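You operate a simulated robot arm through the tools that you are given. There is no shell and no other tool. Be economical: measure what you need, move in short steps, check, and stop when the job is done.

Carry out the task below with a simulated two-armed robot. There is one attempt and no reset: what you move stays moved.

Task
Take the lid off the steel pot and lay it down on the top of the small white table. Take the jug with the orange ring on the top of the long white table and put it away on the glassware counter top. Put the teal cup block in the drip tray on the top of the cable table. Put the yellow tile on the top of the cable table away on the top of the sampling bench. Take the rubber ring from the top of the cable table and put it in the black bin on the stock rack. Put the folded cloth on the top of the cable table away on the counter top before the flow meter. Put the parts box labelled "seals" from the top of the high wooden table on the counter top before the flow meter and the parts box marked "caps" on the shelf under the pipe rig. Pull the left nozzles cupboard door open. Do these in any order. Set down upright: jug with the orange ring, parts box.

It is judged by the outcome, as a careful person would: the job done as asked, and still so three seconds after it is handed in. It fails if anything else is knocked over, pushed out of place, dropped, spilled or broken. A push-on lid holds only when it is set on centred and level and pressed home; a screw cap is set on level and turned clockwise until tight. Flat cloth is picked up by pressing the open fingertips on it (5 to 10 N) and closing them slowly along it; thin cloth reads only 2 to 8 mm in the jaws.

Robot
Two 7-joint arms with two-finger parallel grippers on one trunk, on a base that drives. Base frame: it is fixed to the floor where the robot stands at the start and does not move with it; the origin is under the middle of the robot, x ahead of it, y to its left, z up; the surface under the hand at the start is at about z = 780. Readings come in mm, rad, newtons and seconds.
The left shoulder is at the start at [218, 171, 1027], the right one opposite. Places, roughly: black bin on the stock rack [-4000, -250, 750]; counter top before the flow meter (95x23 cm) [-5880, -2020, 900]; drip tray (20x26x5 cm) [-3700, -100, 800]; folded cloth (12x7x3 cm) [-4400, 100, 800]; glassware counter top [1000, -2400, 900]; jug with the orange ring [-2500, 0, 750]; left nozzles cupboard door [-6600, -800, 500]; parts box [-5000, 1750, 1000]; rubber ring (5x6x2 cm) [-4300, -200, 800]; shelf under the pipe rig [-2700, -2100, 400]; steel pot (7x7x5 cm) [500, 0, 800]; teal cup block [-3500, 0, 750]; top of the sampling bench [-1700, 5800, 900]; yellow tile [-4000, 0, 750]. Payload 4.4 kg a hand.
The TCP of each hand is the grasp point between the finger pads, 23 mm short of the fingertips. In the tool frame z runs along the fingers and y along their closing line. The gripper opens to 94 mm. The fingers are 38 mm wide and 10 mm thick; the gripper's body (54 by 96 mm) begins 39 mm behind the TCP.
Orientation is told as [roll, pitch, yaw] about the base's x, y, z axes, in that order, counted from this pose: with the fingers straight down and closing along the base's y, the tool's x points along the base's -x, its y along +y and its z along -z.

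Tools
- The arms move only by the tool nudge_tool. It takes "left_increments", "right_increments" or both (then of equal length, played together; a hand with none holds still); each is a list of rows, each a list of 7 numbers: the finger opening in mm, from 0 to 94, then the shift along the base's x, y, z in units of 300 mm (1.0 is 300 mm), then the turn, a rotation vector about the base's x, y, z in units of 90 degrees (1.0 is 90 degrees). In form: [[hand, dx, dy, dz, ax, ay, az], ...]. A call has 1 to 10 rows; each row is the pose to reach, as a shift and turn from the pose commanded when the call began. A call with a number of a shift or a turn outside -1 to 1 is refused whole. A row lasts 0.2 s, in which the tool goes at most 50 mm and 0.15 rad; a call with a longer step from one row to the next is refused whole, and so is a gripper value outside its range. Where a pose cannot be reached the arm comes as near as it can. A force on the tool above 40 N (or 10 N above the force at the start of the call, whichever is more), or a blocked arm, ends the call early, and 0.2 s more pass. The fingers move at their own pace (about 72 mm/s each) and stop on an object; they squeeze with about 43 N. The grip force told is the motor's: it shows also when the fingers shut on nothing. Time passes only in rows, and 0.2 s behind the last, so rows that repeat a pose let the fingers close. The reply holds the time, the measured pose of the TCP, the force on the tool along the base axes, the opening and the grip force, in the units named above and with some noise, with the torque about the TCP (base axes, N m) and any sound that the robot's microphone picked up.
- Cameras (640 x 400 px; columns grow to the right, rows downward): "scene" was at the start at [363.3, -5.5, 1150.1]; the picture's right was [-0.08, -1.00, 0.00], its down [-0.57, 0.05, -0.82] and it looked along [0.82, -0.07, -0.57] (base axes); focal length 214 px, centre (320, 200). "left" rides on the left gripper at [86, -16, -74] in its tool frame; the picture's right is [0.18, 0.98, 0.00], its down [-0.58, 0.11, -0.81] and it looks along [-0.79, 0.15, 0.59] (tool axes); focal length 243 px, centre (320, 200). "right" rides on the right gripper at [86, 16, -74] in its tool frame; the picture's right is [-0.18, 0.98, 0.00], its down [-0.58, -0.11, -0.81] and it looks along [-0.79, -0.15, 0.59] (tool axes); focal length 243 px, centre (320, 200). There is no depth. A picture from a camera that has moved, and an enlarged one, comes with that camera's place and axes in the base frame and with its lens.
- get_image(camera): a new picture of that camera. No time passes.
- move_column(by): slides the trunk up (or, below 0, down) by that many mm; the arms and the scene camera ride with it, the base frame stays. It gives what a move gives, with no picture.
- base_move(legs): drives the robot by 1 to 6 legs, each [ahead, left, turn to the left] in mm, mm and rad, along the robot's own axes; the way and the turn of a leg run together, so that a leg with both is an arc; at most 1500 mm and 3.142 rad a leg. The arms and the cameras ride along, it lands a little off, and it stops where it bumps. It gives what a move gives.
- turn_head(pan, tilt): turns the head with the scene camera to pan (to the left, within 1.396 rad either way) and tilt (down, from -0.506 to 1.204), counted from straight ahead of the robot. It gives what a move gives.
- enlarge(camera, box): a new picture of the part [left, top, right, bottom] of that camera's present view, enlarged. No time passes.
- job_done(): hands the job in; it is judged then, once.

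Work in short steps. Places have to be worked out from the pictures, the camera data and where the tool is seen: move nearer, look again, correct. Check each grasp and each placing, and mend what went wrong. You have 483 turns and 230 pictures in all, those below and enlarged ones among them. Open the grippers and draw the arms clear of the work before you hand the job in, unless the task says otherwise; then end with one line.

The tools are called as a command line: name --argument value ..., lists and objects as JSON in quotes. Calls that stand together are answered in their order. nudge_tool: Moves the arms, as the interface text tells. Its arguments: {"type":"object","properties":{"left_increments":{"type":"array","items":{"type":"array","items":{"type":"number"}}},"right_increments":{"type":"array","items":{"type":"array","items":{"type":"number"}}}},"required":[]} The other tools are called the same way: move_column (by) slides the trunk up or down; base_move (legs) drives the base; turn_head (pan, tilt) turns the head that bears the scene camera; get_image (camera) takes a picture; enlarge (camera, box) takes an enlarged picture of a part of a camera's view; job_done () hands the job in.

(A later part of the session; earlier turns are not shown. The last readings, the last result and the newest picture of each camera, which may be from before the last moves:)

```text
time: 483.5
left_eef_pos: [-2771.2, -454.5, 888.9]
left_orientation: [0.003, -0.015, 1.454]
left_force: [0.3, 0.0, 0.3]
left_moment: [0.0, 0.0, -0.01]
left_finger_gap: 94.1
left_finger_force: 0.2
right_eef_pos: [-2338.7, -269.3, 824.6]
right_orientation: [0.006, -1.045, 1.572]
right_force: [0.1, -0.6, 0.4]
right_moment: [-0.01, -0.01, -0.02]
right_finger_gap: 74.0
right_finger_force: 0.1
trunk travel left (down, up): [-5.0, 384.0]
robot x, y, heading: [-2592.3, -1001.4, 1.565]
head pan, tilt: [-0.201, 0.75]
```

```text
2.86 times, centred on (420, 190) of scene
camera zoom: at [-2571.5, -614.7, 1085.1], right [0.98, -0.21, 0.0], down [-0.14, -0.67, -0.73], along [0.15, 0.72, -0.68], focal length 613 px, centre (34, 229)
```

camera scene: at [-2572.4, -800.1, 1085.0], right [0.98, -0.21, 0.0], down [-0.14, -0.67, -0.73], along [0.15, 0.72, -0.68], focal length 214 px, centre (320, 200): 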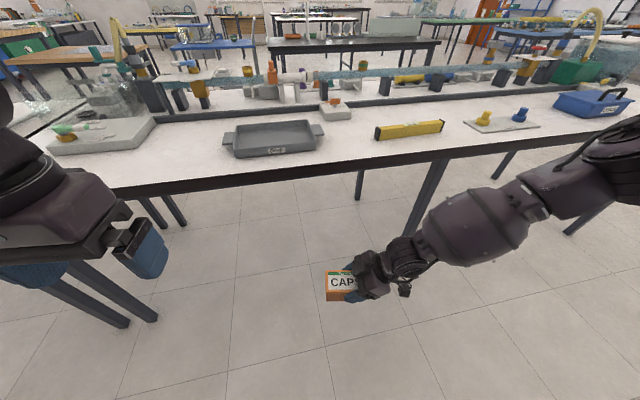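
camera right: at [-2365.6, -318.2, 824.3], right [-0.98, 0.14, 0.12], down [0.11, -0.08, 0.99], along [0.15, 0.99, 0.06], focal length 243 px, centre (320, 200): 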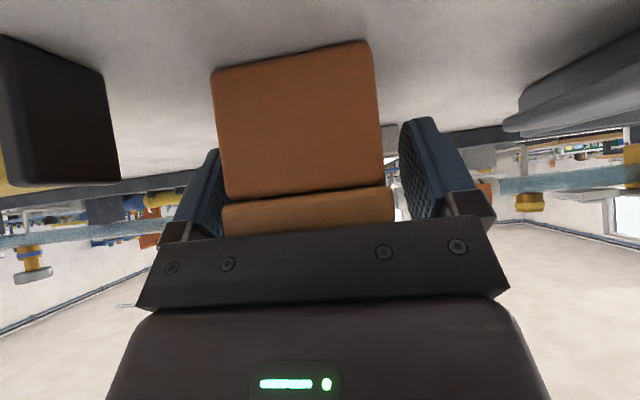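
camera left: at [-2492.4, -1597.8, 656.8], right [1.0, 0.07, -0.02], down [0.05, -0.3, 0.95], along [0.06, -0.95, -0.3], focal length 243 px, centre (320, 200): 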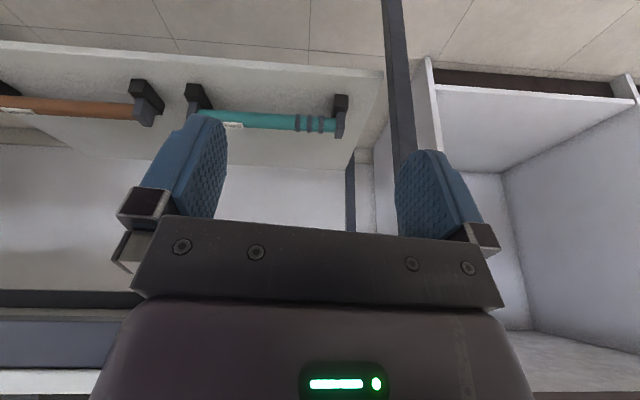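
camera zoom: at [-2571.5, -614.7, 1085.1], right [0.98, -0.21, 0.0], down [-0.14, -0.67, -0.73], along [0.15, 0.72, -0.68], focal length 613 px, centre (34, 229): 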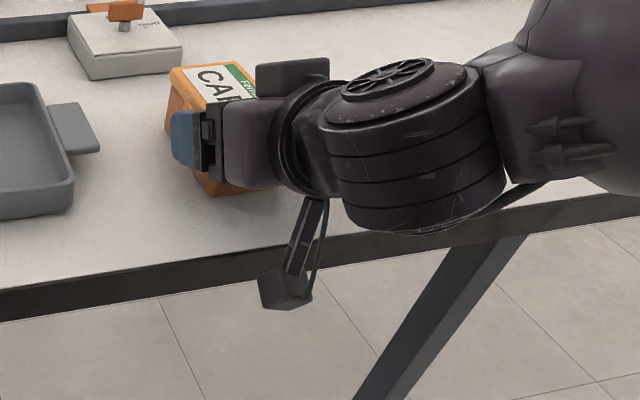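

Close, lift, and back off.

nudge_tool --right_increments '[[0, 0, 0, 0, 0, 0, 0], [0, 0, 0, 0, 0, 0, 0], [0, 0, 0, 0, 0, 0, 0], [0, 0, 0, 0.03, 0, 0, 0], [0, 0, 0, 0.1, 0, 0, 0], [0, 0, 0, 0.2, 0, 0, 0]]'

base_move --legs '[[-400, 0, 0]]'

nudge_tool --right_increments '[[0, 0, 0, -0.1, 0, 0, 0.09], [0, 0, 0, -0.2, 0, 0, 0.18], [0, 0, 0, -0.3, 0, 0, 0.27], [0, 0, 0, -0.4, 0, 0, 0.36], [0, 0, 0.05, -0.5, 0, 0, 0.44], [0, 0, 0.1, -0.6, 0, 0, 0.44], [0, 0, 0.15, -0.7, 0, 0, 0.44], [0, 0, 0.2, -0.8, 0, 0, 0.44], [0, 0, 0.2, -0.9, 0, 0, 0.44], [0, 0, 0.2, -1.0, 0, 0, 0.44]]'

nudge_tool --right_increments '[[0, 0, 0, -0.1, 0, 0, 0], [0, 0, 0, -0.2, 0, 0, 0], [0, 0, 0, -0.3, 0, 0, 0], [0, 0, 0, -0.4, 0, 0, 0], [0, 0, 0, -0.5, 0, 0, 0], [0, 0, 0, -0.6, 0, 0, 0], [0, 0, 0, -0.7, 0, 0, 0]]'

```text
time: 484.9
left_eef_pos: [-2772.1, -453.4, 890.1]
left_orientation: [0.002, -0.015, 1.453]
left_force: [0.2, -0.9, -0.9]
left_moment: [-0.03, -0.01, 0.01]
left_finger_gap: 94.0
left_finger_force: 0.1
right_eef_pos: [-2338.7, -269.1, 883.0]
right_orientation: [0.008, -1.045, 1.571]
right_force: [0.0, -0.5, -1.7]
right_moment: [-0.03, 0.02, 0.02]
right_finger_gap: 57.7
right_finger_force: 42.7
trunk travel left (down, up): [-5.0, 384.0]
robot x, y, heading: [-2592.0, -996.4, 1.559]
head pan, tilt: [-0.201, 0.75]
```

```text
time: 487.4
left_eef_pos: [-2776.9, -855.2, 890.2]
left_orientation: [0.001, -0.014, 1.457]
left_force: [-0.2, -0.3, 0.8]
left_moment: [0.01, -0.05, 0.03]
left_finger_gap: 94.4
left_finger_force: 0.0
right_eef_pos: [-2345.3, -667.6, 882.8]
right_orientation: [0.009, -1.046, 1.576]
right_force: [-0.2, -0.7, -2.2]
right_moment: [-0.05, 0.02, 0.0]
right_finger_gap: 57.9
right_finger_force: 42.7
trunk travel left (down, up): [-5.0, 384.0]
robot x, y, heading: [-2598.8, -1399.5, 1.568]
head pan, tilt: [-0.201, 0.75]
```

```text
time: 489.6
left_eef_pos: [-2777.0, -853.1, 889.8]
left_orientation: [0.005, -0.012, 1.458]
left_force: [-0.6, 0.5, -0.4]
left_moment: [0.01, 0.0, 0.03]
left_finger_gap: 93.8
left_finger_force: 0.1
right_eef_pos: [-2348.0, -551.0, 667.0]
right_orientation: [0.028, -0.988, 2.269]
right_force: [0.9, -1.0, -1.6]
right_moment: [0.01, -0.04, -0.01]
right_finger_gap: 57.6
right_finger_force: 43.1
right hand out of reach, approached as far as the arm can: row 2, 3, 4, 5, 6, 7, 8, 9, 10
trunk travel left (down, up): [-5.0, 384.0]
robot x, y, heading: [-2596.2, -1400.5, 1.569]
head pan, tilt: [-0.201, 0.75]
```

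```text
time: 491.2
left_eef_pos: [-2776.6, -853.3, 890.8]
left_orientation: [0.003, -0.013, 1.458]
left_force: [0.3, -0.1, 0.6]
left_moment: [0.03, -0.04, -0.01]
left_finger_gap: 93.8
left_finger_force: 0.0
right_eef_pos: [-2350.1, -527.1, 644.9]
right_orientation: [0.028, -0.98, 2.269]
right_force: [0.1, 0.3, -1.1]
right_moment: [-0.01, -0.05, -0.01]
right_finger_gap: 57.8
right_finger_force: 43.5
right hand out of reach, approached as far as the arm can: row 1, 2, 3, 4, 5, 6, 7
trunk travel left (down, up): [-5.0, 384.0]
robot x, y, heading: [-2595.6, -1401.6, 1.565]
head pan, tilt: [-0.201, 0.75]
```

nudge_tool --right_increments '[[0, 0, -0.05, 0.03, 0, 0, 0.05], [0, 0, -0.1, 0.05, 0, 0, 0.1], [0, 0, -0.15, 0.05, 0, 0, 0.15], [0, 0, -0.2, 0.05, 0, 0, 0.2], [0, 0, -0.25, 0.05, 0, 0, 0.25], [0, 0, -0.25, -0.05, 0, 0, 0.25], [0, 0, -0.25, -0.15, 0, 0, 0.25], [0, 0, -0.25, -0.25, 0, 0, 0.25], [0, 0, -0.25, -0.35, 0, 0, 0.25]]'

get_image --camera "scene"

```text
time: 493.2
left_eef_pos: [-2776.8, -853.8, 891.2]
left_orientation: [0.004, -0.012, 1.456]
left_force: [0.1, -0.1, 0.5]
left_moment: [-0.03, -0.01, 0.01]
left_finger_gap: 93.8
left_finger_force: 0.1
right_eef_pos: [-2335.6, -624.5, 569.1]
right_orientation: [0.028, -0.988, 2.663]
right_force: [0.0, 0.7, -1.3]
right_moment: [-0.03, -0.04, -0.02]
right_finger_gap: 57.6
right_finger_force: 43.1
right hand out of reach, approached as far as the arm can: row 8, 9
trunk travel left (down, up): [-5.0, 384.0]
robot x, y, heading: [-2595.6, -1404.2, 1.568]
head pan, tilt: [-0.201, 0.75]
```

```text
97 pictures are left
camera scene: at [-2575.4, -1014.0, 1084.9], right [0.98, -0.2, 0.0], down [-0.14, -0.67, -0.73], along [0.15, 0.72, -0.68], focal length 214 px, centre (320, 200)
```

scene: 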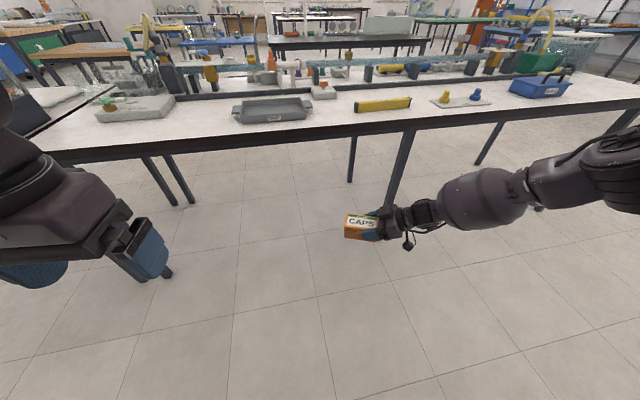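

I test a steeper hand (tilt ~25°), which may suit the high elbow better.

nudge_tool --right_increments '[[0, 0, 0.02, 0.03, -0.04, -0.077, 0], [0, 0, 0.04, 0.06, -0.081, -0.155, 0], [0, 0, 0.06, 0.09, -0.121, -0.232, 0], [0, 0, 0.08, 0.12, -0.162, -0.31, 0]]'

nudge_tool --right_increments '[[0, 0, 0.05, 0, 0, 0, -0.09], [0, 0, 0.1, 0, 0, 0, -0.18], [0, 0, 0.15, 0, 0, 0, -0.27], [0, 0, 0.2, 0, 0, 0, -0.36], [0, 0, 0.25, 0, 0, 0, -0.45], [0, 0, 0.25, -0.08, 0, 0, -0.45], [0, 0, 0.25, -0.16, 0, 0, -0.45], [0, 0, 0.25, -0.24, 0, 0, -0.45], [0, 0, 0.25, -0.32, 0, 0, -0.45], [0, 0, 0.25, -0.4, 0, 0, -0.45]]'

nudge_tool --right_increments '[[0, 0, 0, -0.1, 0, 0, 0], [0, 0, 0, -0.2, 0, 0, 0], [0, 0, 0, -0.3, 0, 0, 0], [0, 0, 0, -0.4, 0, 0, 0]]'

```text
time: 494.2
left_eef_pos: [-2776.9, -853.5, 890.2]
left_orientation: [0.004, -0.013, 1.458]
left_force: [-0.4, 0.4, -1.1]
left_moment: [0.02, 0.04, -0.01]
left_finger_gap: 93.9
left_finger_force: 0.1
right_eef_pos: [-2317.5, -639.2, 617.9]
right_orientation: [0.024, -0.624, 2.655]
right_force: [0.5, -0.3, -1.8]
right_moment: [-0.02, -0.02, 0.02]
right_finger_gap: 57.7
right_finger_force: 43.3
right hand out of reach, approached as far as the arm can: row 2, 3, 4
trunk travel left (down, up): [-5.0, 384.0]
robot x, y, heading: [-2593.7, -1405.2, 1.57]
head pan, tilt: [-0.201, 0.75]
```

```text
time: 496.4
left_eef_pos: [-2775.5, -853.5, 888.8]
left_orientation: [0.003, -0.012, 1.458]
left_force: [0.0, 0.7, -1.1]
left_moment: [-0.05, 0.03, 0.01]
left_finger_gap: 94.1
left_finger_force: 0.1
right_eef_pos: [-2293.3, -596.8, 543.2]
right_orientation: [0.023, -0.626, 1.949]
right_force: [-0.4, 1.2, -1.5]
right_moment: [-0.04, -0.01, -0.02]
right_finger_gap: 57.7
right_finger_force: 42.7
right hand out of reach, approached as far as the arm can: row 3, 7, 8, 9, 10
trunk travel left (down, up): [-5.0, 384.0]
robot x, y, heading: [-2592.0, -1400.7, 1.567]
head pan, tilt: [-0.201, 0.75]
```

```text
time: 497.4
left_eef_pos: [-2777.1, -853.6, 890.2]
left_orientation: [0.004, -0.012, 1.456]
left_force: [-0.4, 0.2, -0.7]
left_moment: [-0.02, -0.02, -0.02]
left_finger_gap: 94.1
left_finger_force: 0.0
right_eef_pos: [-2280.4, -618.4, 525.3]
right_orientation: [0.023, -0.626, 1.952]
right_force: [0.2, 0.2, -1.5]
right_moment: [-0.03, 0.01, 0.01]
right_finger_gap: 57.8
right_finger_force: 42.8
right hand out of reach, approached as far as the arm can: row 1, 2, 3, 4
trunk travel left (down, up): [-5.0, 384.0]
robot x, y, heading: [-2595.2, -1402.2, 1.563]
head pan, tilt: [-0.201, 0.75]
```

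I go back to the proven configuration (tilt 45°, yaw 45°, a≈780, r≈218) and retry from there.

nudge_tool --right_increments '[[0, -0.05, 0, 0.1, 0.047, 0.019, 0], [0, -0.1, 0, 0.2, 0.095, 0.038, 0], [0, -0.15, 0, 0.3, 0.095, 0.038, 0], [0, -0.2, 0, 0.35, 0.095, 0.038, 0], [0, -0.25, 0, 0.35, 0.095, 0.038, 0]]'

nudge_tool --right_increments '[[0, -0.02, 0, 0, 0, 0, 0.07], [0, -0.05, 0, 0, 0, 0, 0.14], [0, -0.08, 0, 0, 0, 0, 0.2], [0, -0.08, 0, 0, 0, 0, 0.265]]'

nudge_tool --right_increments '[[0, 0, 0, -0.1, 0, 0, 0], [0, 0, 0, -0.2, 0, 0, 0], [0, 0, 0, -0.3, 0, 0, 0], [0, 0, 0, -0.4, 0, 0, 0], [0, 0, 0, -0.5, 0, 0, 0], [0, 0, 0, -0.6, 0, 0, 0], [0, 0, 0, -0.7, 0, 0, 0]]'

```text
time: 498.6
left_eef_pos: [-2776.2, -852.7, 889.3]
left_orientation: [0.003, -0.011, 1.458]
left_force: [0.0, -0.1, 1.0]
left_moment: [-0.05, 0.02, -0.02]
left_finger_gap: 94.1
left_finger_force: 0.1
right_eef_pos: [-2357.7, -616.6, 629.4]
right_orientation: [0.025, -0.784, 1.952]
right_force: [0.0, 0.5, -1.1]
right_moment: [-0.06, -0.02, 0.03]
right_finger_gap: 57.6
right_finger_force: 42.2
right hand out of reach, approached as far as the arm can: row 1, 2, 3
trunk travel left (down, up): [-5.0, 384.0]
robot x, y, heading: [-2599.8, -1402.3, 1.563]
head pan, tilt: [-0.201, 0.75]
```

```text
time: 499.6
left_eef_pos: [-2776.7, -854.3, 889.7]
left_orientation: [0.003, -0.012, 1.457]
left_force: [0.2, 0.0, 0.5]
left_moment: [-0.01, -0.02, -0.04]
left_finger_gap: 94.3
left_finger_force: 0.0
right_eef_pos: [-2380.3, -616.3, 629.6]
right_orientation: [0.025, -0.785, 2.369]
right_force: [0.0, 0.2, -1.5]
right_moment: [-0.04, 0.02, -0.01]
right_finger_gap: 57.7
right_finger_force: 42.9
trunk travel left (down, up): [-5.0, 384.0]
robot x, y, heading: [-2594.1, -1402.5, 1.566]
head pan, tilt: [-0.201, 0.75]
```

```text
time: 501.2
left_eef_pos: [-2776.5, -853.9, 890.7]
left_orientation: [0.002, -0.013, 1.457]
left_force: [0.6, -0.5, -0.1]
left_moment: [0.03, 0.01, 0.02]
left_finger_gap: 94.1
left_finger_force: 0.1
right_eef_pos: [-2376.4, -620.6, 573.2]
right_orientation: [0.025, -0.786, 2.371]
right_force: [0.6, -0.4, -2.0]
right_moment: [-0.05, -0.05, 0.02]
right_finger_gap: 57.7
right_finger_force: 43.2
right hand out of reach, approached as far as the arm can: row 2, 3, 4, 5, 6, 7
trunk travel left (down, up): [-5.0, 384.0]
robot x, y, heading: [-2596.0, -1399.4, 1.572]
head pan, tilt: [-0.201, 0.75]
```

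The elbow posture differs now. I'll park CAPS upright on the long table and do the other jobs first. Raise and reorient.

nudge_tool --right_increments '[[0, 0, 0, 0.12, 0, 0, -0.08], [0, 0, 0, 0.24, 0, 0, -0.16], [0, 0, 0, 0.36, 0, 0, -0.24], [0, 0, 0, 0.48, 0, 0, -0.32], [0, 0, 0, 0.6, 0, 0, -0.4], [0, 0, 0, 0.72, 0, 0, -0.48], [0, 0, 0, 0.84, 0, 0, -0.51], [0, 0, 0, 0.96, 0, 0, -0.51]]'

nudge_tool --right_increments '[[0, 0.03, -0.05, 0.05, 0.055, 0, 0], [0, 0.06, -0.1, 0.1, 0.11, 0, 0], [0, 0.1, -0.15, 0.15, 0.165, 0, 0], [0, 0.12, -0.15, 0.2, 0.165, 0, 0]]'

```text
time: 503.0
left_eef_pos: [-2777.3, -855.1, 890.1]
left_orientation: [0.004, -0.015, 1.459]
left_force: [-0.1, 0.4, 0.6]
left_moment: [-0.01, 0.0, 0.0]
left_finger_gap: 94.2
left_finger_force: 0.1
right_eef_pos: [-2375.8, -619.1, 866.9]
right_orientation: [0.023, -0.785, 1.565]
right_force: [-0.9, -0.1, -2.1]
right_moment: [-0.04, 0.03, 0.04]
right_finger_gap: 57.6
right_finger_force: 42.5
trunk travel left (down, up): [-5.0, 384.0]
robot x, y, heading: [-2596.2, -1402.6, 1.568]
head pan, tilt: [-0.201, 0.75]
```

```text
time: 504.0
left_eef_pos: [-2777.9, -855.6, 889.0]
left_orientation: [0.005, -0.015, 1.457]
left_force: [0.6, 0.8, -0.4]
left_moment: [0.0, -0.02, 0.0]
left_finger_gap: 93.9
left_finger_force: 0.1
right_eef_pos: [-2338.7, -663.5, 926.4]
right_orientation: [0.025, -1.044, 1.566]
right_force: [0.3, -0.8, -1.2]
right_moment: [-0.04, 0.0, 0.02]
right_finger_gap: 57.7
right_finger_force: 42.3
trunk travel left (down, up): [-5.0, 384.0]
robot x, y, heading: [-2595.7, -1398.6, 1.563]
head pan, tilt: [-0.201, 0.75]
```

Drive forward and set the box down at the table edge zone.

base_move --legs '[[395, 0, 0]]'

nudge_tool --right_increments '[[0, 0, 0, -0.12, 0, -0.008, -0.014], [0, 0, 0, -0.22, 0, -0.008, -0.014], [0, 0, 0, -0.28, 0, -0.008, -0.014], [0, 0, 0, -0.31, 0, -0.008, -0.014], [0, 0, 0, -0.325, 0, -0.008, -0.014], [0, 0, 0, -0.335, 0, -0.008, -0.014], [0, 0, 0, -0.345, 0, -0.008, -0.014]]'

```text
time: 506.5
left_eef_pos: [-2776.7, -462.7, 890.2]
left_orientation: [0.004, -0.013, 1.461]
left_force: [1.2, -0.4, -0.7]
left_moment: [0.0, 0.0, -0.01]
left_finger_gap: 94.1
left_finger_force: 0.1
right_eef_pos: [-2340.6, -269.6, 925.0]
right_orientation: [0.027, -1.044, 1.571]
right_force: [0.1, 0.1, -2.2]
right_moment: [-0.04, 0.01, -0.01]
right_finger_gap: 57.8
right_finger_force: 43.0
trunk travel left (down, up): [-5.0, 384.0]
robot x, y, heading: [-2595.3, -1011.1, 1.568]
head pan, tilt: [-0.201, 0.75]
```

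```text
time: 508.1
left_eef_pos: [-2777.2, -463.8, 890.7]
left_orientation: [0.005, -0.015, 1.461]
left_force: [-0.3, -0.6, -0.9]
left_moment: [-0.04, 0.0, -0.03]
left_finger_gap: 94.0
left_finger_force: 0.1
right_eef_pos: [-2340.6, -269.5, 823.7]
right_orientation: [0.0, -1.047, 1.57]
right_force: [0.4, -0.1, 3.6]
right_moment: [-0.14, 0.1, 0.07]
right_finger_gap: 57.5
right_finger_force: 42.7
trunk travel left (down, up): [-5.0, 384.0]
robot x, y, heading: [-2591.5, -1008.5, 1.566]
head pan, tilt: [-0.201, 0.75]
```

Contact; open and withdraw along the finger axis.

nudge_tool --right_increments '[[66, 0, 0, 0, 0, 0, 0], [76, 0, 0, 0, 0, 0, 0], [76, 0, -0.1, 0.06, 0, 0, 0], [76, 0, -0.2, 0.12, 0, 0, 0], [76, 0, -0.3, 0.18, -0.08, 0, 0], [76, 0, -0.35, 0.28, -0.17, 0, 0], [76, 0, -0.35, 0.38, -0.26, 0, 0], [76, 0, -0.35, 0.48, -0.35, 0, 0], [76, 0, -0.35, 0.58, -0.44, 0, 0], [76, 0, -0.35, 0.68, -0.53, 0, 0]]'

get_image --camera "scene"

```text
time: 510.3
left_eef_pos: [-2777.8, -462.1, 889.1]
left_orientation: [0.003, -0.014, 1.461]
left_force: [-0.6, -0.5, 0.4]
left_moment: [0.0, -0.02, 0.0]
left_finger_gap: 93.6
left_finger_force: 0.0
right_eef_pos: [-2340.0, -375.3, 1025.5]
right_orientation: [0.001, -0.212, 1.57]
right_force: [-0.3, 0.3, 0.8]
right_moment: [-0.06, -0.02, 0.01]
right_finger_gap: 76.1
right_finger_force: 0.0
right hand out of reach, approached as far as the arm can: row 5
trunk travel left (down, up): [-5.0, 384.0]
robot x, y, heading: [-2595.0, -1009.2, 1.568]
head pan, tilt: [-0.201, 0.75]
```

```text
96 pictures are left
camera scene: at [-2575.9, -622.7, 1085.2], right [0.98, -0.2, 0.0], down [-0.14, -0.67, -0.73], along [0.15, 0.72, -0.68], focal length 214 px, centre (320, 200)
```

scene: 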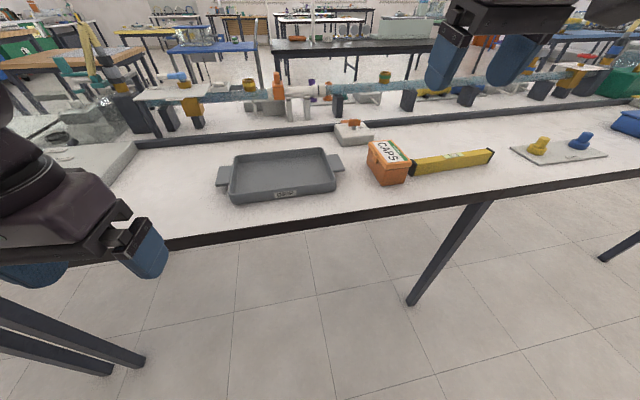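

CAPS parked upright. Tidy both hands and drive around to the far side of the cable table.

nudge_tool --left_increments '[[94, 0, 0, 0.12, 0, 0, 0.02], [94, 0, 0, 0.24, 0, 0, 0.04], [94, 0, 0, 0.36, 0, 0, 0.07], [94, 0, 0, 0.48, 0, 0, 0.07], [94, 0, 0, 0.56, 0, 0, 0.07]]' --right_increments '[[90, 0, -0.05, 0.02, -0.05, 0, 0], [90, 0, -0.1, 0.04, -0.1, 0, 0], [90, 0, -0.15, 0.06, -0.135, 0, 0], [90, 0, -0.2, 0.08, -0.135, 0, 0], [90, 0, -0.25, 0.1, -0.135, 0, 0]]'

base_move --legs '[[-130, 0, 0], [0, 1300, 0], [0, 1250, 0], [950, 0, 0], [950, 0, 0]]'

move_column --by 45

base_move --legs '[[0, 0, 1.57], [0, 0, 1.57], [0, 850, 0]]'

turn_head --pan 0 --tilt 0.7

get_image --camera "scene"

```text
time: 511.5
left_eef_pos: [-2778.0, -463.4, 1058.5]
left_orientation: [0.004, -0.012, 1.57]
left_force: [0.2, -0.2, 0.4]
left_moment: [0.02, 0.03, 0.01]
left_finger_gap: 94.0
left_finger_force: 0.0
right_eef_pos: [-2340.2, -450.2, 1057.4]
right_orientation: [-0.004, 0.0, 1.569]
right_force: [0.5, 0.0, -0.4]
right_moment: [0.04, 0.01, 0.0]
right_finger_gap: 89.9
right_finger_force: 0.0
trunk travel left (down, up): [-5.0, 384.0]
robot x, y, heading: [-2594.7, -1007.9, 1.568]
head pan, tilt: [-0.201, 0.75]
```

```text
time: 543.8
left_eef_pos: [-5333.6, 1315.3, 1058.3]
left_orientation: [0.004, -0.012, 1.585]
left_force: [0.2, 0.4, -0.4]
left_moment: [0.0, -0.03, -0.04]
left_finger_gap: 94.0
left_finger_force: 0.1
right_eef_pos: [-4895.4, 1335.5, 1056.6]
right_orientation: [-0.001, 0.0, 1.582]
right_force: [0.7, 0.0, -1.3]
right_moment: [0.04, -0.02, 0.02]
right_finger_gap: 90.1
right_finger_force: 0.1
trunk travel left (down, up): [-5.0, 384.0]
robot x, y, heading: [-5139.9, 770.7, 1.584]
head pan, tilt: [-0.201, 0.75]
```

```text
time: 544.7
left_eef_pos: [-5332.8, 1315.8, 1100.6]
left_orientation: [0.004, -0.009, 1.586]
left_force: [0.8, 0.5, -0.2]
left_moment: [-0.04, 0.02, 0.02]
left_finger_gap: 93.9
left_finger_force: 0.0
right_eef_pos: [-4896.3, 1336.3, 1098.0]
right_orientation: [-0.001, 0.003, 1.583]
right_force: [0.1, 0.1, -0.3]
right_moment: [-0.01, 0.02, 0.01]
right_finger_gap: 90.1
right_finger_force: 0.0
trunk travel left (down, up): [-50.0, 339.0]
robot x, y, heading: [-5138.5, 770.7, 1.582]
head pan, tilt: [-0.201, 0.75]
```

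```text
time: 560.1
left_eef_pos: [-4102.0, 243.5, 1102.1]
left_orientation: [0.003, -0.014, -1.549]
left_force: [0.1, 0.4, 0.1]
left_moment: [-0.01, 0.03, 0.0]
left_finger_gap: 94.2
left_finger_force: 0.1
right_eef_pos: [-4539.4, 220.8, 1101.2]
right_orientation: [-0.002, 0.0, -1.55]
right_force: [-0.2, 0.0, -0.5]
right_moment: [-0.01, 0.0, 0.03]
right_finger_gap: 89.9
right_finger_force: 0.1
trunk travel left (down, up): [-50.0, 339.0]
robot x, y, heading: [-4300.7, 787.4, -1.555]
head pan, tilt: [-0.201, 0.75]
```

```text
time: 560.9
left_eef_pos: [-4102.4, 242.7, 1103.1]
left_orientation: [0.003, -0.012, -1.547]
left_force: [0.5, 0.0, -0.1]
left_moment: [0.0, -0.01, -0.01]
left_finger_gap: 94.0
left_finger_force: 0.1
right_eef_pos: [-4539.8, 220.1, 1101.0]
right_orientation: [-0.002, 0.0, -1.548]
right_force: [-0.1, -0.1, -0.2]
right_moment: [0.0, 0.02, 0.02]
right_finger_gap: 90.0
right_finger_force: 0.2
trunk travel left (down, up): [-50.0, 339.0]
robot x, y, heading: [-4296.3, 784.4, -1.553]
head pan, tilt: [0.0, 0.7]
```

```text
95 pictures are left
camera scene: at [-4290.6, 427.5, 1142.0], right [-1.0, -0.02, 0.0], down [-0.01, 0.64, -0.76], along [0.02, -0.76, -0.64], focal length 214 px, centre (320, 200)
```

scene: 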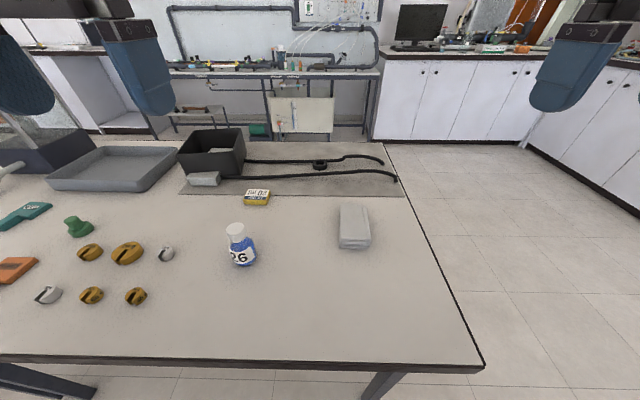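

enlarge --camera "scene" --box '[160, 110, 420, 270]'

```text
2.46 times, centred on (290, 190) of scene
camera zoom: at [-4290.6, 427.5, 1142.0], right [-1.0, -0.02, 0.0], down [-0.01, 0.64, -0.76], along [0.02, -0.76, -0.64], focal length 528 px, centre (394, 225)
```

zoom: 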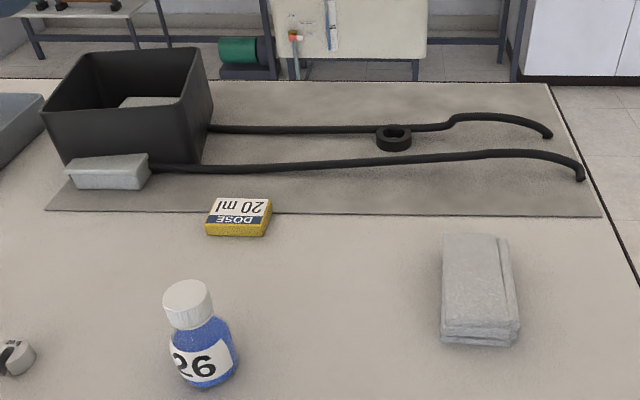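

Ring at ≈[-4277, -155] between two cables (y ≈ -115 and -193); I'll grip it across x with the right hand. Move the base left and closer.

base_move --legs '[[55, 210, 0]]'

nudge_tool --right_increments '[[70, 0.02, -0.14, 0, 0, 0, -0.01], [70, 0.04, -0.28, 0, 0, 0, -0.01], [70, 0.06, -0.42, 0, 0, 0, -0.01], [70, 0.08, -0.56, -0.02, 0, 0, -0.01], [70, 0.1, -0.7, -0.1, 0, 0, -0.01], [70, 0.12, -0.84, -0.18, 0, 0, -0.01], [70, 0.14, -0.98, -0.26, 0, 0, -0.01]]'

get_image --camera "right"

```text
time: 563.3
left_eef_pos: [-3890.2, 192.4, 1101.9]
left_orientation: [0.003, -0.014, -1.548]
left_force: [0.8, -0.5, -0.4]
left_moment: [-0.01, 0.01, 0.04]
left_finger_gap: 93.8
left_finger_force: 0.0
right_eef_pos: [-4328.3, 168.3, 1100.4]
right_orientation: [-0.002, 0.0, -1.549]
right_force: [1.1, 0.4, -0.2]
right_moment: [0.03, 0.04, 0.0]
right_finger_gap: 89.8
right_finger_force: 0.0
trunk travel left (down, up): [-50.0, 339.0]
robot x, y, heading: [-4087.2, 731.9, -1.552]
head pan, tilt: [0.0, 0.7]
```

```text
time: 564.9
left_eef_pos: [-3893.4, 190.5, 1101.3]
left_orientation: [0.006, -0.009, -1.548]
left_force: [-0.3, -1.8, -0.4]
left_moment: [0.04, -0.07, -0.02]
left_finger_gap: 94.2
left_finger_force: 0.1
right_eef_pos: [-4345.9, -89.1, 1023.7]
right_orientation: [0.001, 0.003, -1.568]
right_force: [-0.8, -1.2, -0.2]
right_moment: [0.04, -0.07, 0.0]
right_finger_gap: 70.1
right_finger_force: 0.1
right hand out of reach, approached as far as the arm can: row 6, 7
trunk travel left (down, up): [-50.0, 339.0]
robot x, y, heading: [-4085.5, 734.8, -1.554]
head pan, tilt: [0.0, 0.7]
```

```text
93 pictures are left
camera right: at [-4331.1, -3.1, 1098.4], right [0.98, -0.18, 0.0], down [-0.11, -0.58, 0.8], along [-0.15, -0.79, -0.59], focal length 243 px, centre (320, 200)
```

right: 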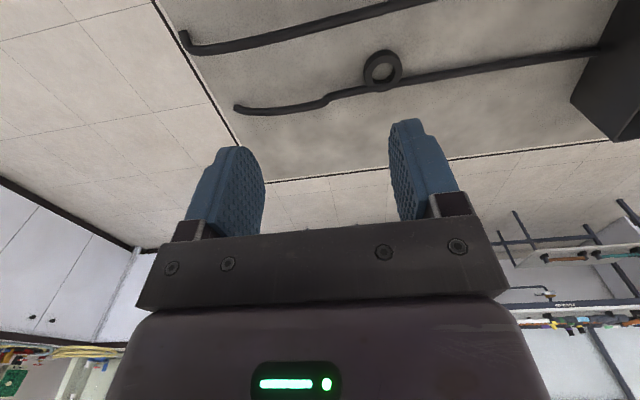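

The right arm's posture seems unfavourable. I look at its elbow.

turn_head --pan -0.4 --tilt 0.5

get_image --camera "scene"

```text
time: 565.8
left_eef_pos: [-3890.4, 192.3, 1102.8]
left_orientation: [0.003, -0.014, -1.547]
left_force: [-0.7, -0.1, 1.2]
left_moment: [-0.03, 0.02, -0.01]
left_finger_gap: 94.4
left_finger_force: 0.1
right_eef_pos: [-4340.9, -86.1, 1029.2]
right_orientation: [0.0, -0.002, -1.566]
right_force: [0.0, -0.1, -0.2]
right_moment: [0.02, 0.01, -0.03]
right_finger_gap: 69.8
right_finger_force: 0.1
trunk travel left (down, up): [-50.0, 339.0]
robot x, y, heading: [-4087.0, 733.6, -1.544]
head pan, tilt: [-0.4, 0.499]
```

```text
92 pictures are left
camera scene: at [-4114.0, 377.0, 1159.7], right [-0.93, 0.37, 0.0], down [0.18, 0.45, -0.88], along [-0.32, -0.82, -0.48], focal length 214 px, centre (320, 200)
```

scene: 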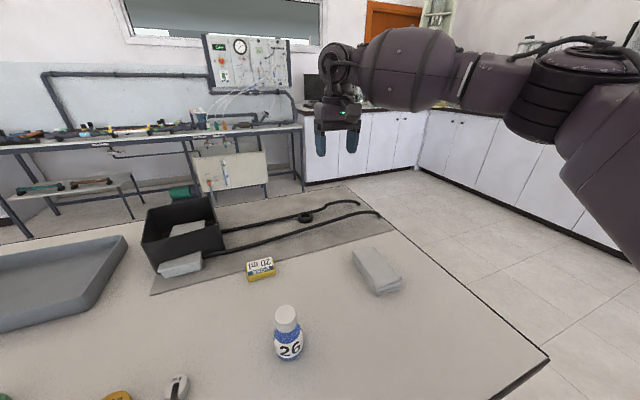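

The elbow is high and outward. I'll do the teal block now from here with the left hand: retract the right hand and shift the base toward the block.

nudge_tool --right_increments '[[90, 0, 0.14, 0.05, 0, 0, 0], [90, 0, 0.28, 0.1, 0, 0, 0], [90, 0, 0.42, 0.15, 0, 0, 0], [90, 0, 0.56, 0.2, 0, 0, 0], [90, 0, 0.7, 0.25, 0, 0, 0], [90, 0, 0.84, 0.25, 0, 0, 0]]'

base_move --legs '[[0, 300, 0]]'

turn_head --pan 0.2 --tilt 0.75

get_image --camera "scene"

```text
time: 567.2
left_eef_pos: [-3891.3, 193.0, 1102.4]
left_orientation: [0.002, -0.014, -1.548]
left_force: [0.0, 0.2, 0.5]
left_moment: [-0.02, 0.0, 0.0]
left_finger_gap: 93.9
left_finger_force: 0.0
right_eef_pos: [-4341.1, 164.8, 1103.2]
right_orientation: [-0.002, 0.0, -1.567]
right_force: [0.4, 0.5, 0.3]
right_moment: [-0.01, -0.01, -0.02]
right_finger_gap: 90.1
right_finger_force: 0.1
trunk travel left (down, up): [-50.0, 339.0]
robot x, y, heading: [-4089.5, 735.3, -1.551]
head pan, tilt: [-0.4, 0.499]
```

```text
time: 570.4
left_eef_pos: [-3592.6, 197.6, 1103.1]
left_orientation: [0.004, -0.013, -1.553]
left_force: [0.1, -0.3, 0.6]
left_moment: [0.01, 0.01, -0.02]
left_finger_gap: 94.4
left_finger_force: 0.1
right_eef_pos: [-4041.2, 170.8, 1104.1]
right_orientation: [-0.003, 0.0, -1.569]
right_force: [0.0, -0.2, -0.7]
right_moment: [0.01, 0.01, -0.02]
right_finger_gap: 90.1
right_finger_force: 0.1
trunk travel left (down, up): [-50.0, 339.0]
robot x, y, heading: [-3787.2, 739.3, -1.549]
head pan, tilt: [-0.4, 0.499]
```

```text
time: 571.4
left_eef_pos: [-3591.5, 198.1, 1103.4]
left_orientation: [0.003, -0.015, -1.553]
left_force: [-0.2, -0.2, 0.0]
left_moment: [0.02, -0.01, -0.01]
left_finger_gap: 94.0
left_finger_force: 0.0
right_eef_pos: [-4040.8, 171.0, 1102.6]
right_orientation: [-0.001, -0.001, -1.568]
right_force: [0.5, -0.5, -0.4]
right_moment: [-0.02, 0.0, 0.02]
right_finger_gap: 90.4
right_finger_force: 0.0
trunk travel left (down, up): [-50.0, 339.0]
robot x, y, heading: [-3787.1, 740.8, -1.551]
head pan, tilt: [0.201, 0.75]
```

```text
91 pictures are left
camera scene: at [-3763.1, 386.4, 1137.7], right [-0.98, -0.22, 0.0], down [-0.15, 0.67, -0.73], along [0.16, -0.71, -0.68], focal length 214 px, centre (320, 200)
```

scene: 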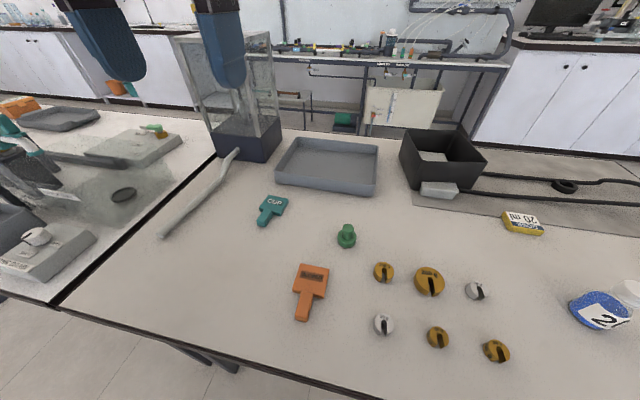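

Left hand above the teal block, then look.

nudge_tool --left_increments '[[94, 0.01, -0.12, -0.08, 0, 0, -0.01], [94, 0.02, -0.24, -0.18, 0, 0, -0.01], [94, 0.027, -0.36, -0.3, 0, 0, -0.01], [94, 0.027, -0.47, -0.42, 0, 0, -0.01], [94, 0.027, -0.47, -0.56, 0, 0, -0.01], [94, 0.027, -0.47, -0.7, 0, 0, -0.01], [94, 0.027, -0.47, -0.8, 0, 0, -0.01]]'

get_image --camera "left"

```text
refused: row 3 steps farther than a row can; nothing moved
```

```text
90 pictures are left
camera left: at [-3609.1, 285.1, 1175.7], right [0.98, 0.2, 0.0], down [0.12, -0.57, 0.81], along [0.17, -0.8, -0.58], focal length 243 px, centre (320, 200)
```

left: 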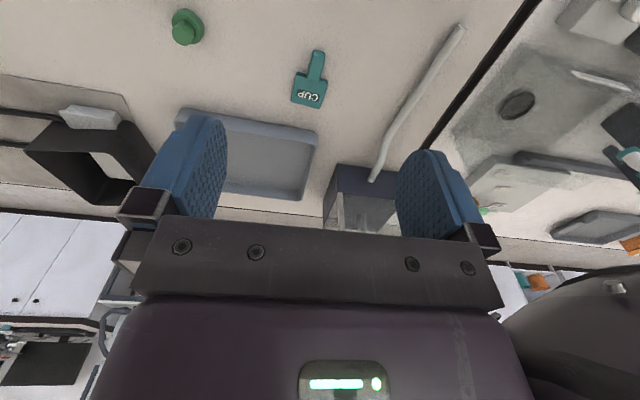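

Block body at [-3580, 57]. Move with smaller steps.

nudge_tool --left_increments '[[94, 0.01, -0.1, -0.06, 0, 0, -0.01], [94, 0.02, -0.2, -0.14, 0, 0, -0.01], [94, 0.03, -0.3, -0.23, 0, 0, -0.01], [94, 0.04, -0.39, -0.33, 0, 0, -0.01], [94, 0.04, -0.46, -0.44, 0, 0, -0.01], [94, 0.04, -0.47, -0.58, 0, 0, -0.01], [94, 0.04, -0.47, -0.72, 0, 0, -0.01], [94, 0.04, -0.47, -0.82, 0, 0, -0.01]]'

get_image --camera "left"

```text
time: 573.2
left_eef_pos: [-3580.4, 61.0, 860.4]
left_orientation: [0.01, -0.018, -1.561]
left_force: [0.8, -0.9, -0.5]
left_moment: [0.02, 0.0, 0.02]
left_finger_gap: 93.8
left_finger_force: 0.1
right_eef_pos: [-4043.8, 175.1, 1104.9]
right_orientation: [0.002, -0.002, -1.569]
right_force: [-0.1, -0.4, 0.0]
right_moment: [0.03, -0.04, 0.0]
right_finger_gap: 89.9
right_finger_force: 0.0
trunk travel left (down, up): [-50.0, 339.0]
robot x, y, heading: [-3785.7, 740.9, -1.548]
head pan, tilt: [0.201, 0.75]
```

```text
89 pictures are left
camera left: at [-3597.5, 149.5, 931.5], right [0.98, 0.19, 0.01], down [0.11, -0.57, 0.82], along [0.16, -0.8, -0.58], focal length 243 px, centre (320, 200)
```

left: 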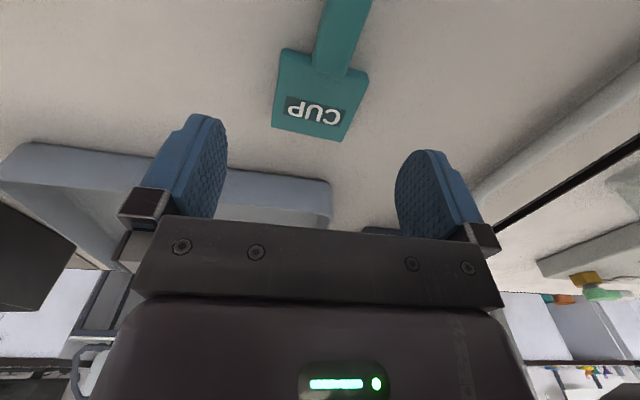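

Rotate slightly to align (−0.1 rad), descend to z ≈ 806 and close.

nudge_tool --left_increments '[[94, 0, 0, -0.06, 0, 0, -0.03], [94, 0, 0, -0.12, 0, 0, -0.06], [94, 0, 0, -0.16, 0, 0, -0.06], [94, 0, 0, -0.178, 0, 0, -0.06], [94, 0, 0, -0.178, 0, 0, -0.06], [0, 0, 0, -0.178, 0, 0, -0.06], [0, 0, 0, -0.178, 0, 0, -0.06], [0, 0, 0, -0.178, 0, 0, -0.06]]'

nudge_tool --left_increments '[[0, 0, 0, 0.02, 0, 0, 0], [0, 0, 0, 0.08, 0, 0, 0], [0, 0, 0, 0.2, 0, 0, 0], [0, 0, 0, 0.32, 0, 0, 0]]'

get_image --camera "left"

```text
time: 575.0
left_eef_pos: [-3579.5, 57.2, 802.5]
left_orientation: [0.002, -0.013, -1.661]
left_force: [0.0, 1.0, 0.0]
left_moment: [-0.04, -0.02, 0.03]
left_finger_gap: 52.6
left_finger_force: 43.3
right_eef_pos: [-4042.1, 171.5, 1103.7]
right_orientation: [-0.003, 0.001, -1.568]
right_force: [-1.1, 0.3, -0.2]
right_moment: [-0.02, -0.02, 0.02]
right_finger_gap: 90.3
right_finger_force: 0.1
trunk travel left (down, up): [-50.0, 339.0]
robot x, y, heading: [-3786.8, 740.4, -1.549]
head pan, tilt: [0.201, 0.75]
```

```text
time: 576.0
left_eef_pos: [-3577.0, 66.5, 904.8]
left_orientation: [0.009, -0.016, -1.658]
left_force: [-3.1, -0.3, 5.0]
left_moment: [0.04, -0.25, 0.01]
left_finger_gap: 52.9
left_finger_force: 42.7
right_eef_pos: [-4042.4, 180.4, 1108.8]
right_orientation: [0.0, -0.011, -1.567]
right_force: [-1.4, 0.3, -0.4]
right_moment: [-0.04, -0.03, 0.01]
right_finger_gap: 90.0
right_finger_force: 0.0
trunk travel left (down, up): [-50.0, 339.0]
robot x, y, heading: [-3785.0, 740.7, -1.552]
head pan, tilt: [0.201, 0.75]
```

```text
88 pictures are left
camera left: at [-3586.3, 155.7, 977.3], right [0.99, 0.1, 0.0], down [0.05, -0.57, 0.82], along [0.08, -0.81, -0.58], focal length 243 px, centre (320, 200)
```

left: 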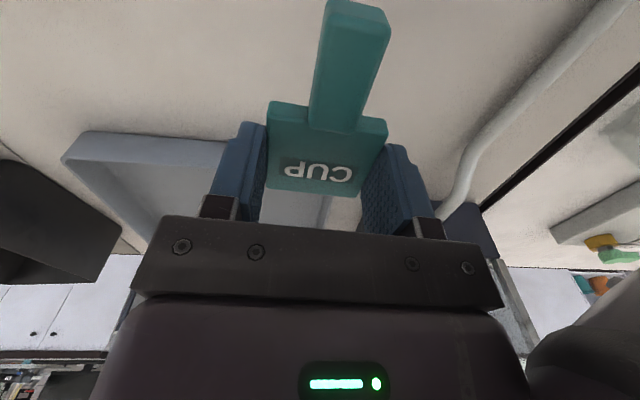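

Held. Carry it over the tray (centre ≈ [-3683, -88]).

nudge_tool --left_increments '[[0, 0, 0, 0.1, 0, 0, 0], [0, -0.07, -0.1, 0.12, 0, 0, 0], [0, -0.14, -0.2, 0.12, 0, 0, 0], [0, -0.21, -0.3, 0.12, 0, 0, 0], [0, -0.28, -0.4, 0.12, 0, 0, 0], [0, -0.353, -0.5, 0.12, 0, 0, 0], [0, -0.353, -0.52, 0.0, 0, 0, 0], [0, -0.353, -0.52, -0.1, 0, 0, 0]]'

get_image --camera "scene"

```text
time: 577.8
left_eef_pos: [-3685.4, -100.7, 868.0]
left_orientation: [0.003, -0.013, -1.663]
left_force: [-0.2, 0.3, -0.5]
left_moment: [-0.02, -0.03, 0.01]
left_finger_gap: 52.8
left_finger_force: 43.1
right_eef_pos: [-4041.0, 171.2, 1102.6]
right_orientation: [-0.002, 0.001, -1.568]
right_force: [0.5, 0.5, -0.8]
right_moment: [0.03, 0.01, -0.02]
right_finger_gap: 89.9
right_finger_force: 0.1
trunk travel left (down, up): [-50.0, 339.0]
robot x, y, heading: [-3785.5, 738.9, -1.55]
head pan, tilt: [0.201, 0.75]
```

```text
87 pictures are left
camera scene: at [-3763.1, 386.0, 1137.5], right [-0.98, -0.22, 0.0], down [-0.15, 0.67, -0.73], along [0.16, -0.71, -0.68], focal length 214 px, centre (320, 200)
```

scene: 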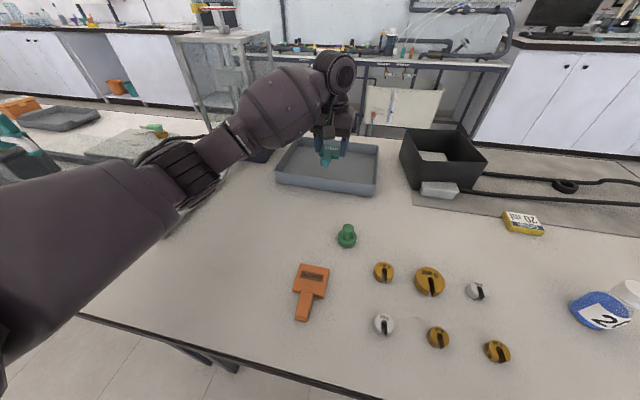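

The elbow is getting low near the rod; I raise the trunk 80 mm first, then lower the hand.

move_column --by 80

nudge_tool --left_increments '[[0, 0, 0, -0.1, 0, 0, 0], [0, 0, 0, -0.2, 0, 0, 0], [0, 0, 0, -0.3, 0, 0, 0], [0, 0, 0, -0.36, 0, 0, 0], [0, 0, 0, -0.4, 0, 0, 0]]'

get_image --camera "scene"

```text
time: 579.0
left_eef_pos: [-3684.1, -100.1, 945.2]
left_orientation: [0.005, -0.009, -1.661]
left_force: [0.9, -0.6, -0.4]
left_moment: [-0.03, 0.02, 0.01]
left_finger_gap: 52.8
left_finger_force: 43.1
right_eef_pos: [-4041.9, 168.1, 1180.4]
right_orientation: [-0.003, 0.005, -1.568]
right_force: [-0.7, -0.7, 0.1]
right_moment: [0.05, -0.01, -0.01]
right_finger_gap: 90.0
right_finger_force: 0.0
trunk travel left (down, up): [-130.0, 259.0]
robot x, y, heading: [-3788.3, 741.7, -1.552]
head pan, tilt: [0.201, 0.75]
```

```text
time: 580.2
left_eef_pos: [-3685.2, -99.1, 830.3]
left_orientation: [0.002, -0.012, -1.661]
left_force: [-0.2, -0.4, -0.8]
left_moment: [0.0, 0.02, 0.0]
left_finger_gap: 52.9
left_finger_force: 42.6
right_eef_pos: [-4043.3, 170.8, 1182.1]
right_orientation: [-0.002, 0.001, -1.57]
right_force: [-0.1, -0.2, -0.2]
right_moment: [0.01, -0.03, 0.03]
right_finger_gap: 89.9
right_finger_force: 0.2
trunk travel left (down, up): [-130.0, 259.0]
robot x, y, heading: [-3788.3, 741.0, -1.555]
head pan, tilt: [0.201, 0.75]
```

```text
86 pictures are left
camera scene: at [-3764.4, 462.0, 1238.3], right [-0.98, -0.22, 0.0], down [-0.15, 0.67, -0.73], along [0.16, -0.71, -0.68], focal length 214 px, centre (320, 200)
```

scene: 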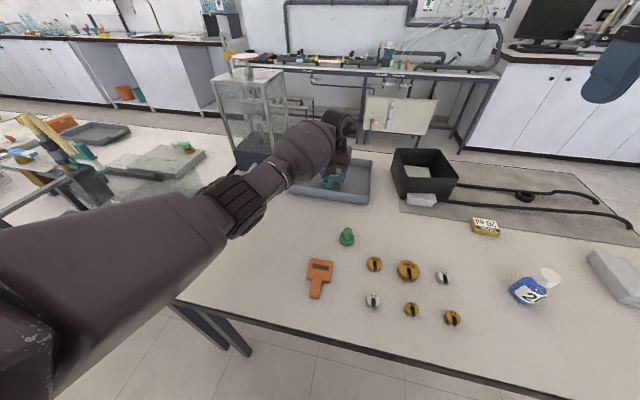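

Fine. Lower to contact in small steps.

nudge_tool --left_increments '[[0, 0, 0, -0.04, 0, 0, 0], [0, 0, 0, -0.06, 0, 0, 0], [0, 0, 0, -0.07, 0, 0, 0], [0, 0, 0, -0.08, 0, 0, 0], [0, 0, 0, -0.09, 0, 0, 0]]'

```text
time: 581.4
left_eef_pos: [-3686.4, -99.0, 808.0]
left_orientation: [0.003, -0.019, -1.661]
left_force: [3.1, 2.2, 18.4]
left_moment: [0.92, 0.08, -0.12]
left_finger_gap: 52.8
left_finger_force: 42.7
right_eef_pos: [-4041.5, 174.1, 1185.7]
right_orientation: [-0.002, -0.003, -1.568]
right_force: [0.3, 0.1, -0.6]
right_moment: [0.02, -0.02, -0.03]
right_finger_gap: 89.9
right_finger_force: 0.1
trunk travel left (down, up): [-130.0, 259.0]
robot x, y, heading: [-3788.3, 739.2, -1.557]
head pan, tilt: [0.201, 0.75]
```

Contact on the tray floor. Open and rise.

nudge_tool --left_increments '[[40, 0, 0, 0.005, 0, 0, 0], [70, 0, 0, 0.005, 0, 0, 0], [80, 0, 0, 0.005, 0, 0, 0], [80, 0, 0, 0.1, 0, 0, 0], [80, 0, 0, 0.25, 0, 0, 0], [80, 0, 0, 0.4, 0, 0, 0], [80, 0, 0, 0.55, 0, 0, 0], [80, 0, 0.1, 0.68, 0, 0, 0], [80, 0, 0.22, 0.78, 0, 0, 0]]'

enlarge --camera "scene" --box '[260, 120, 460, 240]'

```text
time: 583.4
left_eef_pos: [-3684.8, -30.7, 1038.3]
left_orientation: [0.003, -0.014, -1.66]
left_force: [0.8, -0.2, 0.3]
left_moment: [-0.05, 0.02, 0.02]
left_finger_gap: 79.9
left_finger_force: 0.0
right_eef_pos: [-4042.1, 170.8, 1183.4]
right_orientation: [-0.002, -0.002, -1.568]
right_force: [-0.1, 0.1, 0.2]
right_moment: [-0.03, -0.02, 0.01]
right_finger_gap: 90.2
right_finger_force: 0.0
trunk travel left (down, up): [-130.0, 259.0]
robot x, y, heading: [-3787.4, 737.9, -1.554]
head pan, tilt: [0.201, 0.75]
```

```text
3.20 times, centred on (360, 180) of scene
camera zoom: at [-3764.3, 463.3, 1238.8], right [-0.98, -0.22, 0.0], down [-0.15, 0.67, -0.73], along [0.16, -0.71, -0.68], focal length 686 px, centre (192, 264)
```

zoom: 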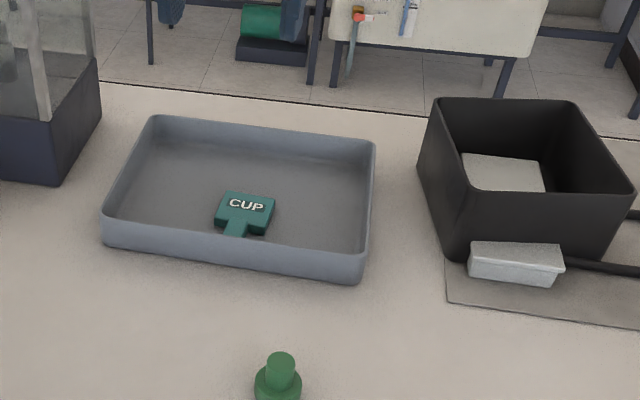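

Teal block is in the tray. Next I go to the table's west end for ring (right hand) and cloth (left hand).

nudge_tool --left_increments '[[94, 0.05, 0.14, 0.05, 0, 0, 0.03], [94, 0.1, 0.28, 0.1, 0, 0, 0.06], [94, 0.15, 0.42, 0.15, 0, 0, 0.07], [94, 0.2, 0.56, 0.2, 0, 0, 0.07], [94, 0.25, 0.68, 0.2, 0, 0, 0.07]]'

base_move --legs '[[0, -1220, 0], [0, 0, 1.57], [0, -715, 0]]'

move_column --by -80

turn_head --pan 0 --tilt 0.7

get_image --camera "scene"

```text
time: 584.6
left_eef_pos: [-3611.1, 171.4, 1096.0]
left_orientation: [0.0, -0.014, -1.551]
left_force: [-0.1, 0.3, 0.6]
left_moment: [-0.01, 0.01, 0.01]
left_finger_gap: 94.0
left_finger_force: 0.1
right_eef_pos: [-4041.4, 172.0, 1182.8]
right_orientation: [-0.001, 0.002, -1.569]
right_force: [-0.3, 0.8, 0.8]
right_moment: [0.0, -0.02, 0.01]
right_finger_gap: 89.9
right_finger_force: 0.1
trunk travel left (down, up): [-130.0, 259.0]
robot x, y, heading: [-3787.8, 739.3, -1.553]
head pan, tilt: [0.201, 0.75]
```

```text
time: 605.5
left_eef_pos: [-4420.0, 176.2, 1096.6]
left_orientation: [0.004, -0.014, 0.008]
left_force: [-0.7, -0.4, -0.5]
left_moment: [0.01, 0.0, 0.0]
left_finger_gap: 93.9
left_finger_force: 0.0
right_eef_pos: [-4426.0, -254.1, 1183.0]
right_orientation: [-0.003, 0.001, -0.01]
right_force: [-0.8, -0.8, 0.0]
right_moment: [0.0, -0.05, 0.03]
right_finger_gap: 90.1
right_finger_force: 0.1
trunk travel left (down, up): [-130.0, 259.0]
robot x, y, heading: [-4993.3, 10.0, 0.006]
head pan, tilt: [0.201, 0.75]
```

```text
time: 606.7
left_eef_pos: [-4421.8, 176.4, 1019.0]
left_orientation: [0.002, -0.019, 0.008]
left_force: [-0.4, 1.0, -0.2]
left_moment: [0.01, -0.02, 0.0]
left_finger_gap: 94.1
left_finger_force: 0.1
right_eef_pos: [-4428.7, -253.7, 1105.5]
right_orientation: [-0.002, -0.007, -0.009]
right_force: [-0.8, 0.0, 0.5]
right_moment: [0.0, -0.01, 0.01]
right_finger_gap: 90.1
right_finger_force: 0.0
trunk travel left (down, up): [-50.0, 339.0]
robot x, y, heading: [-4989.0, 6.6, 0.001]
head pan, tilt: [0.201, 0.75]
```

```text
time: 607.4
left_eef_pos: [-4419.9, 177.5, 1015.8]
left_orientation: [0.004, -0.014, 0.007]
left_force: [0.2, -0.5, 0.3]
left_moment: [0.03, 0.02, 0.01]
left_finger_gap: 94.3
left_finger_force: 0.0
right_eef_pos: [-4425.5, -252.7, 1103.3]
right_orientation: [-0.001, -0.001, -0.011]
right_force: [-0.1, 0.0, 0.2]
right_moment: [0.0, 0.02, 0.02]
right_finger_gap: 89.8
right_finger_force: 0.1
trunk travel left (down, up): [-50.0, 339.0]
robot x, y, heading: [-4991.4, 9.9, 0.002]
head pan, tilt: [0.0, 0.7]
```

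```text
84 pictures are left
camera scene: at [-4631.4, 12.3, 1141.9], right [0.01, -1.0, 0.0], down [-0.64, 0.0, -0.76], along [0.76, 0.0, -0.64], focal length 214 px, centre (320, 200)
```

scene: 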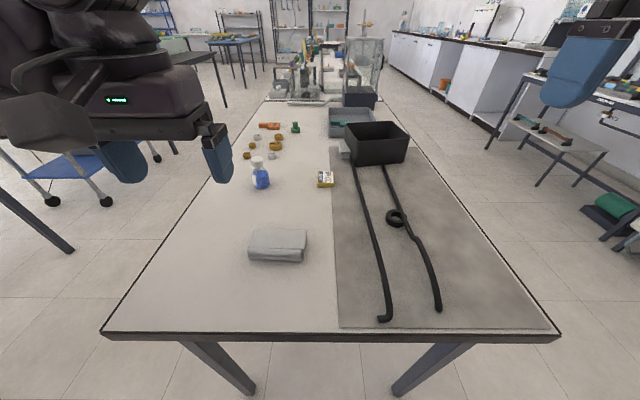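

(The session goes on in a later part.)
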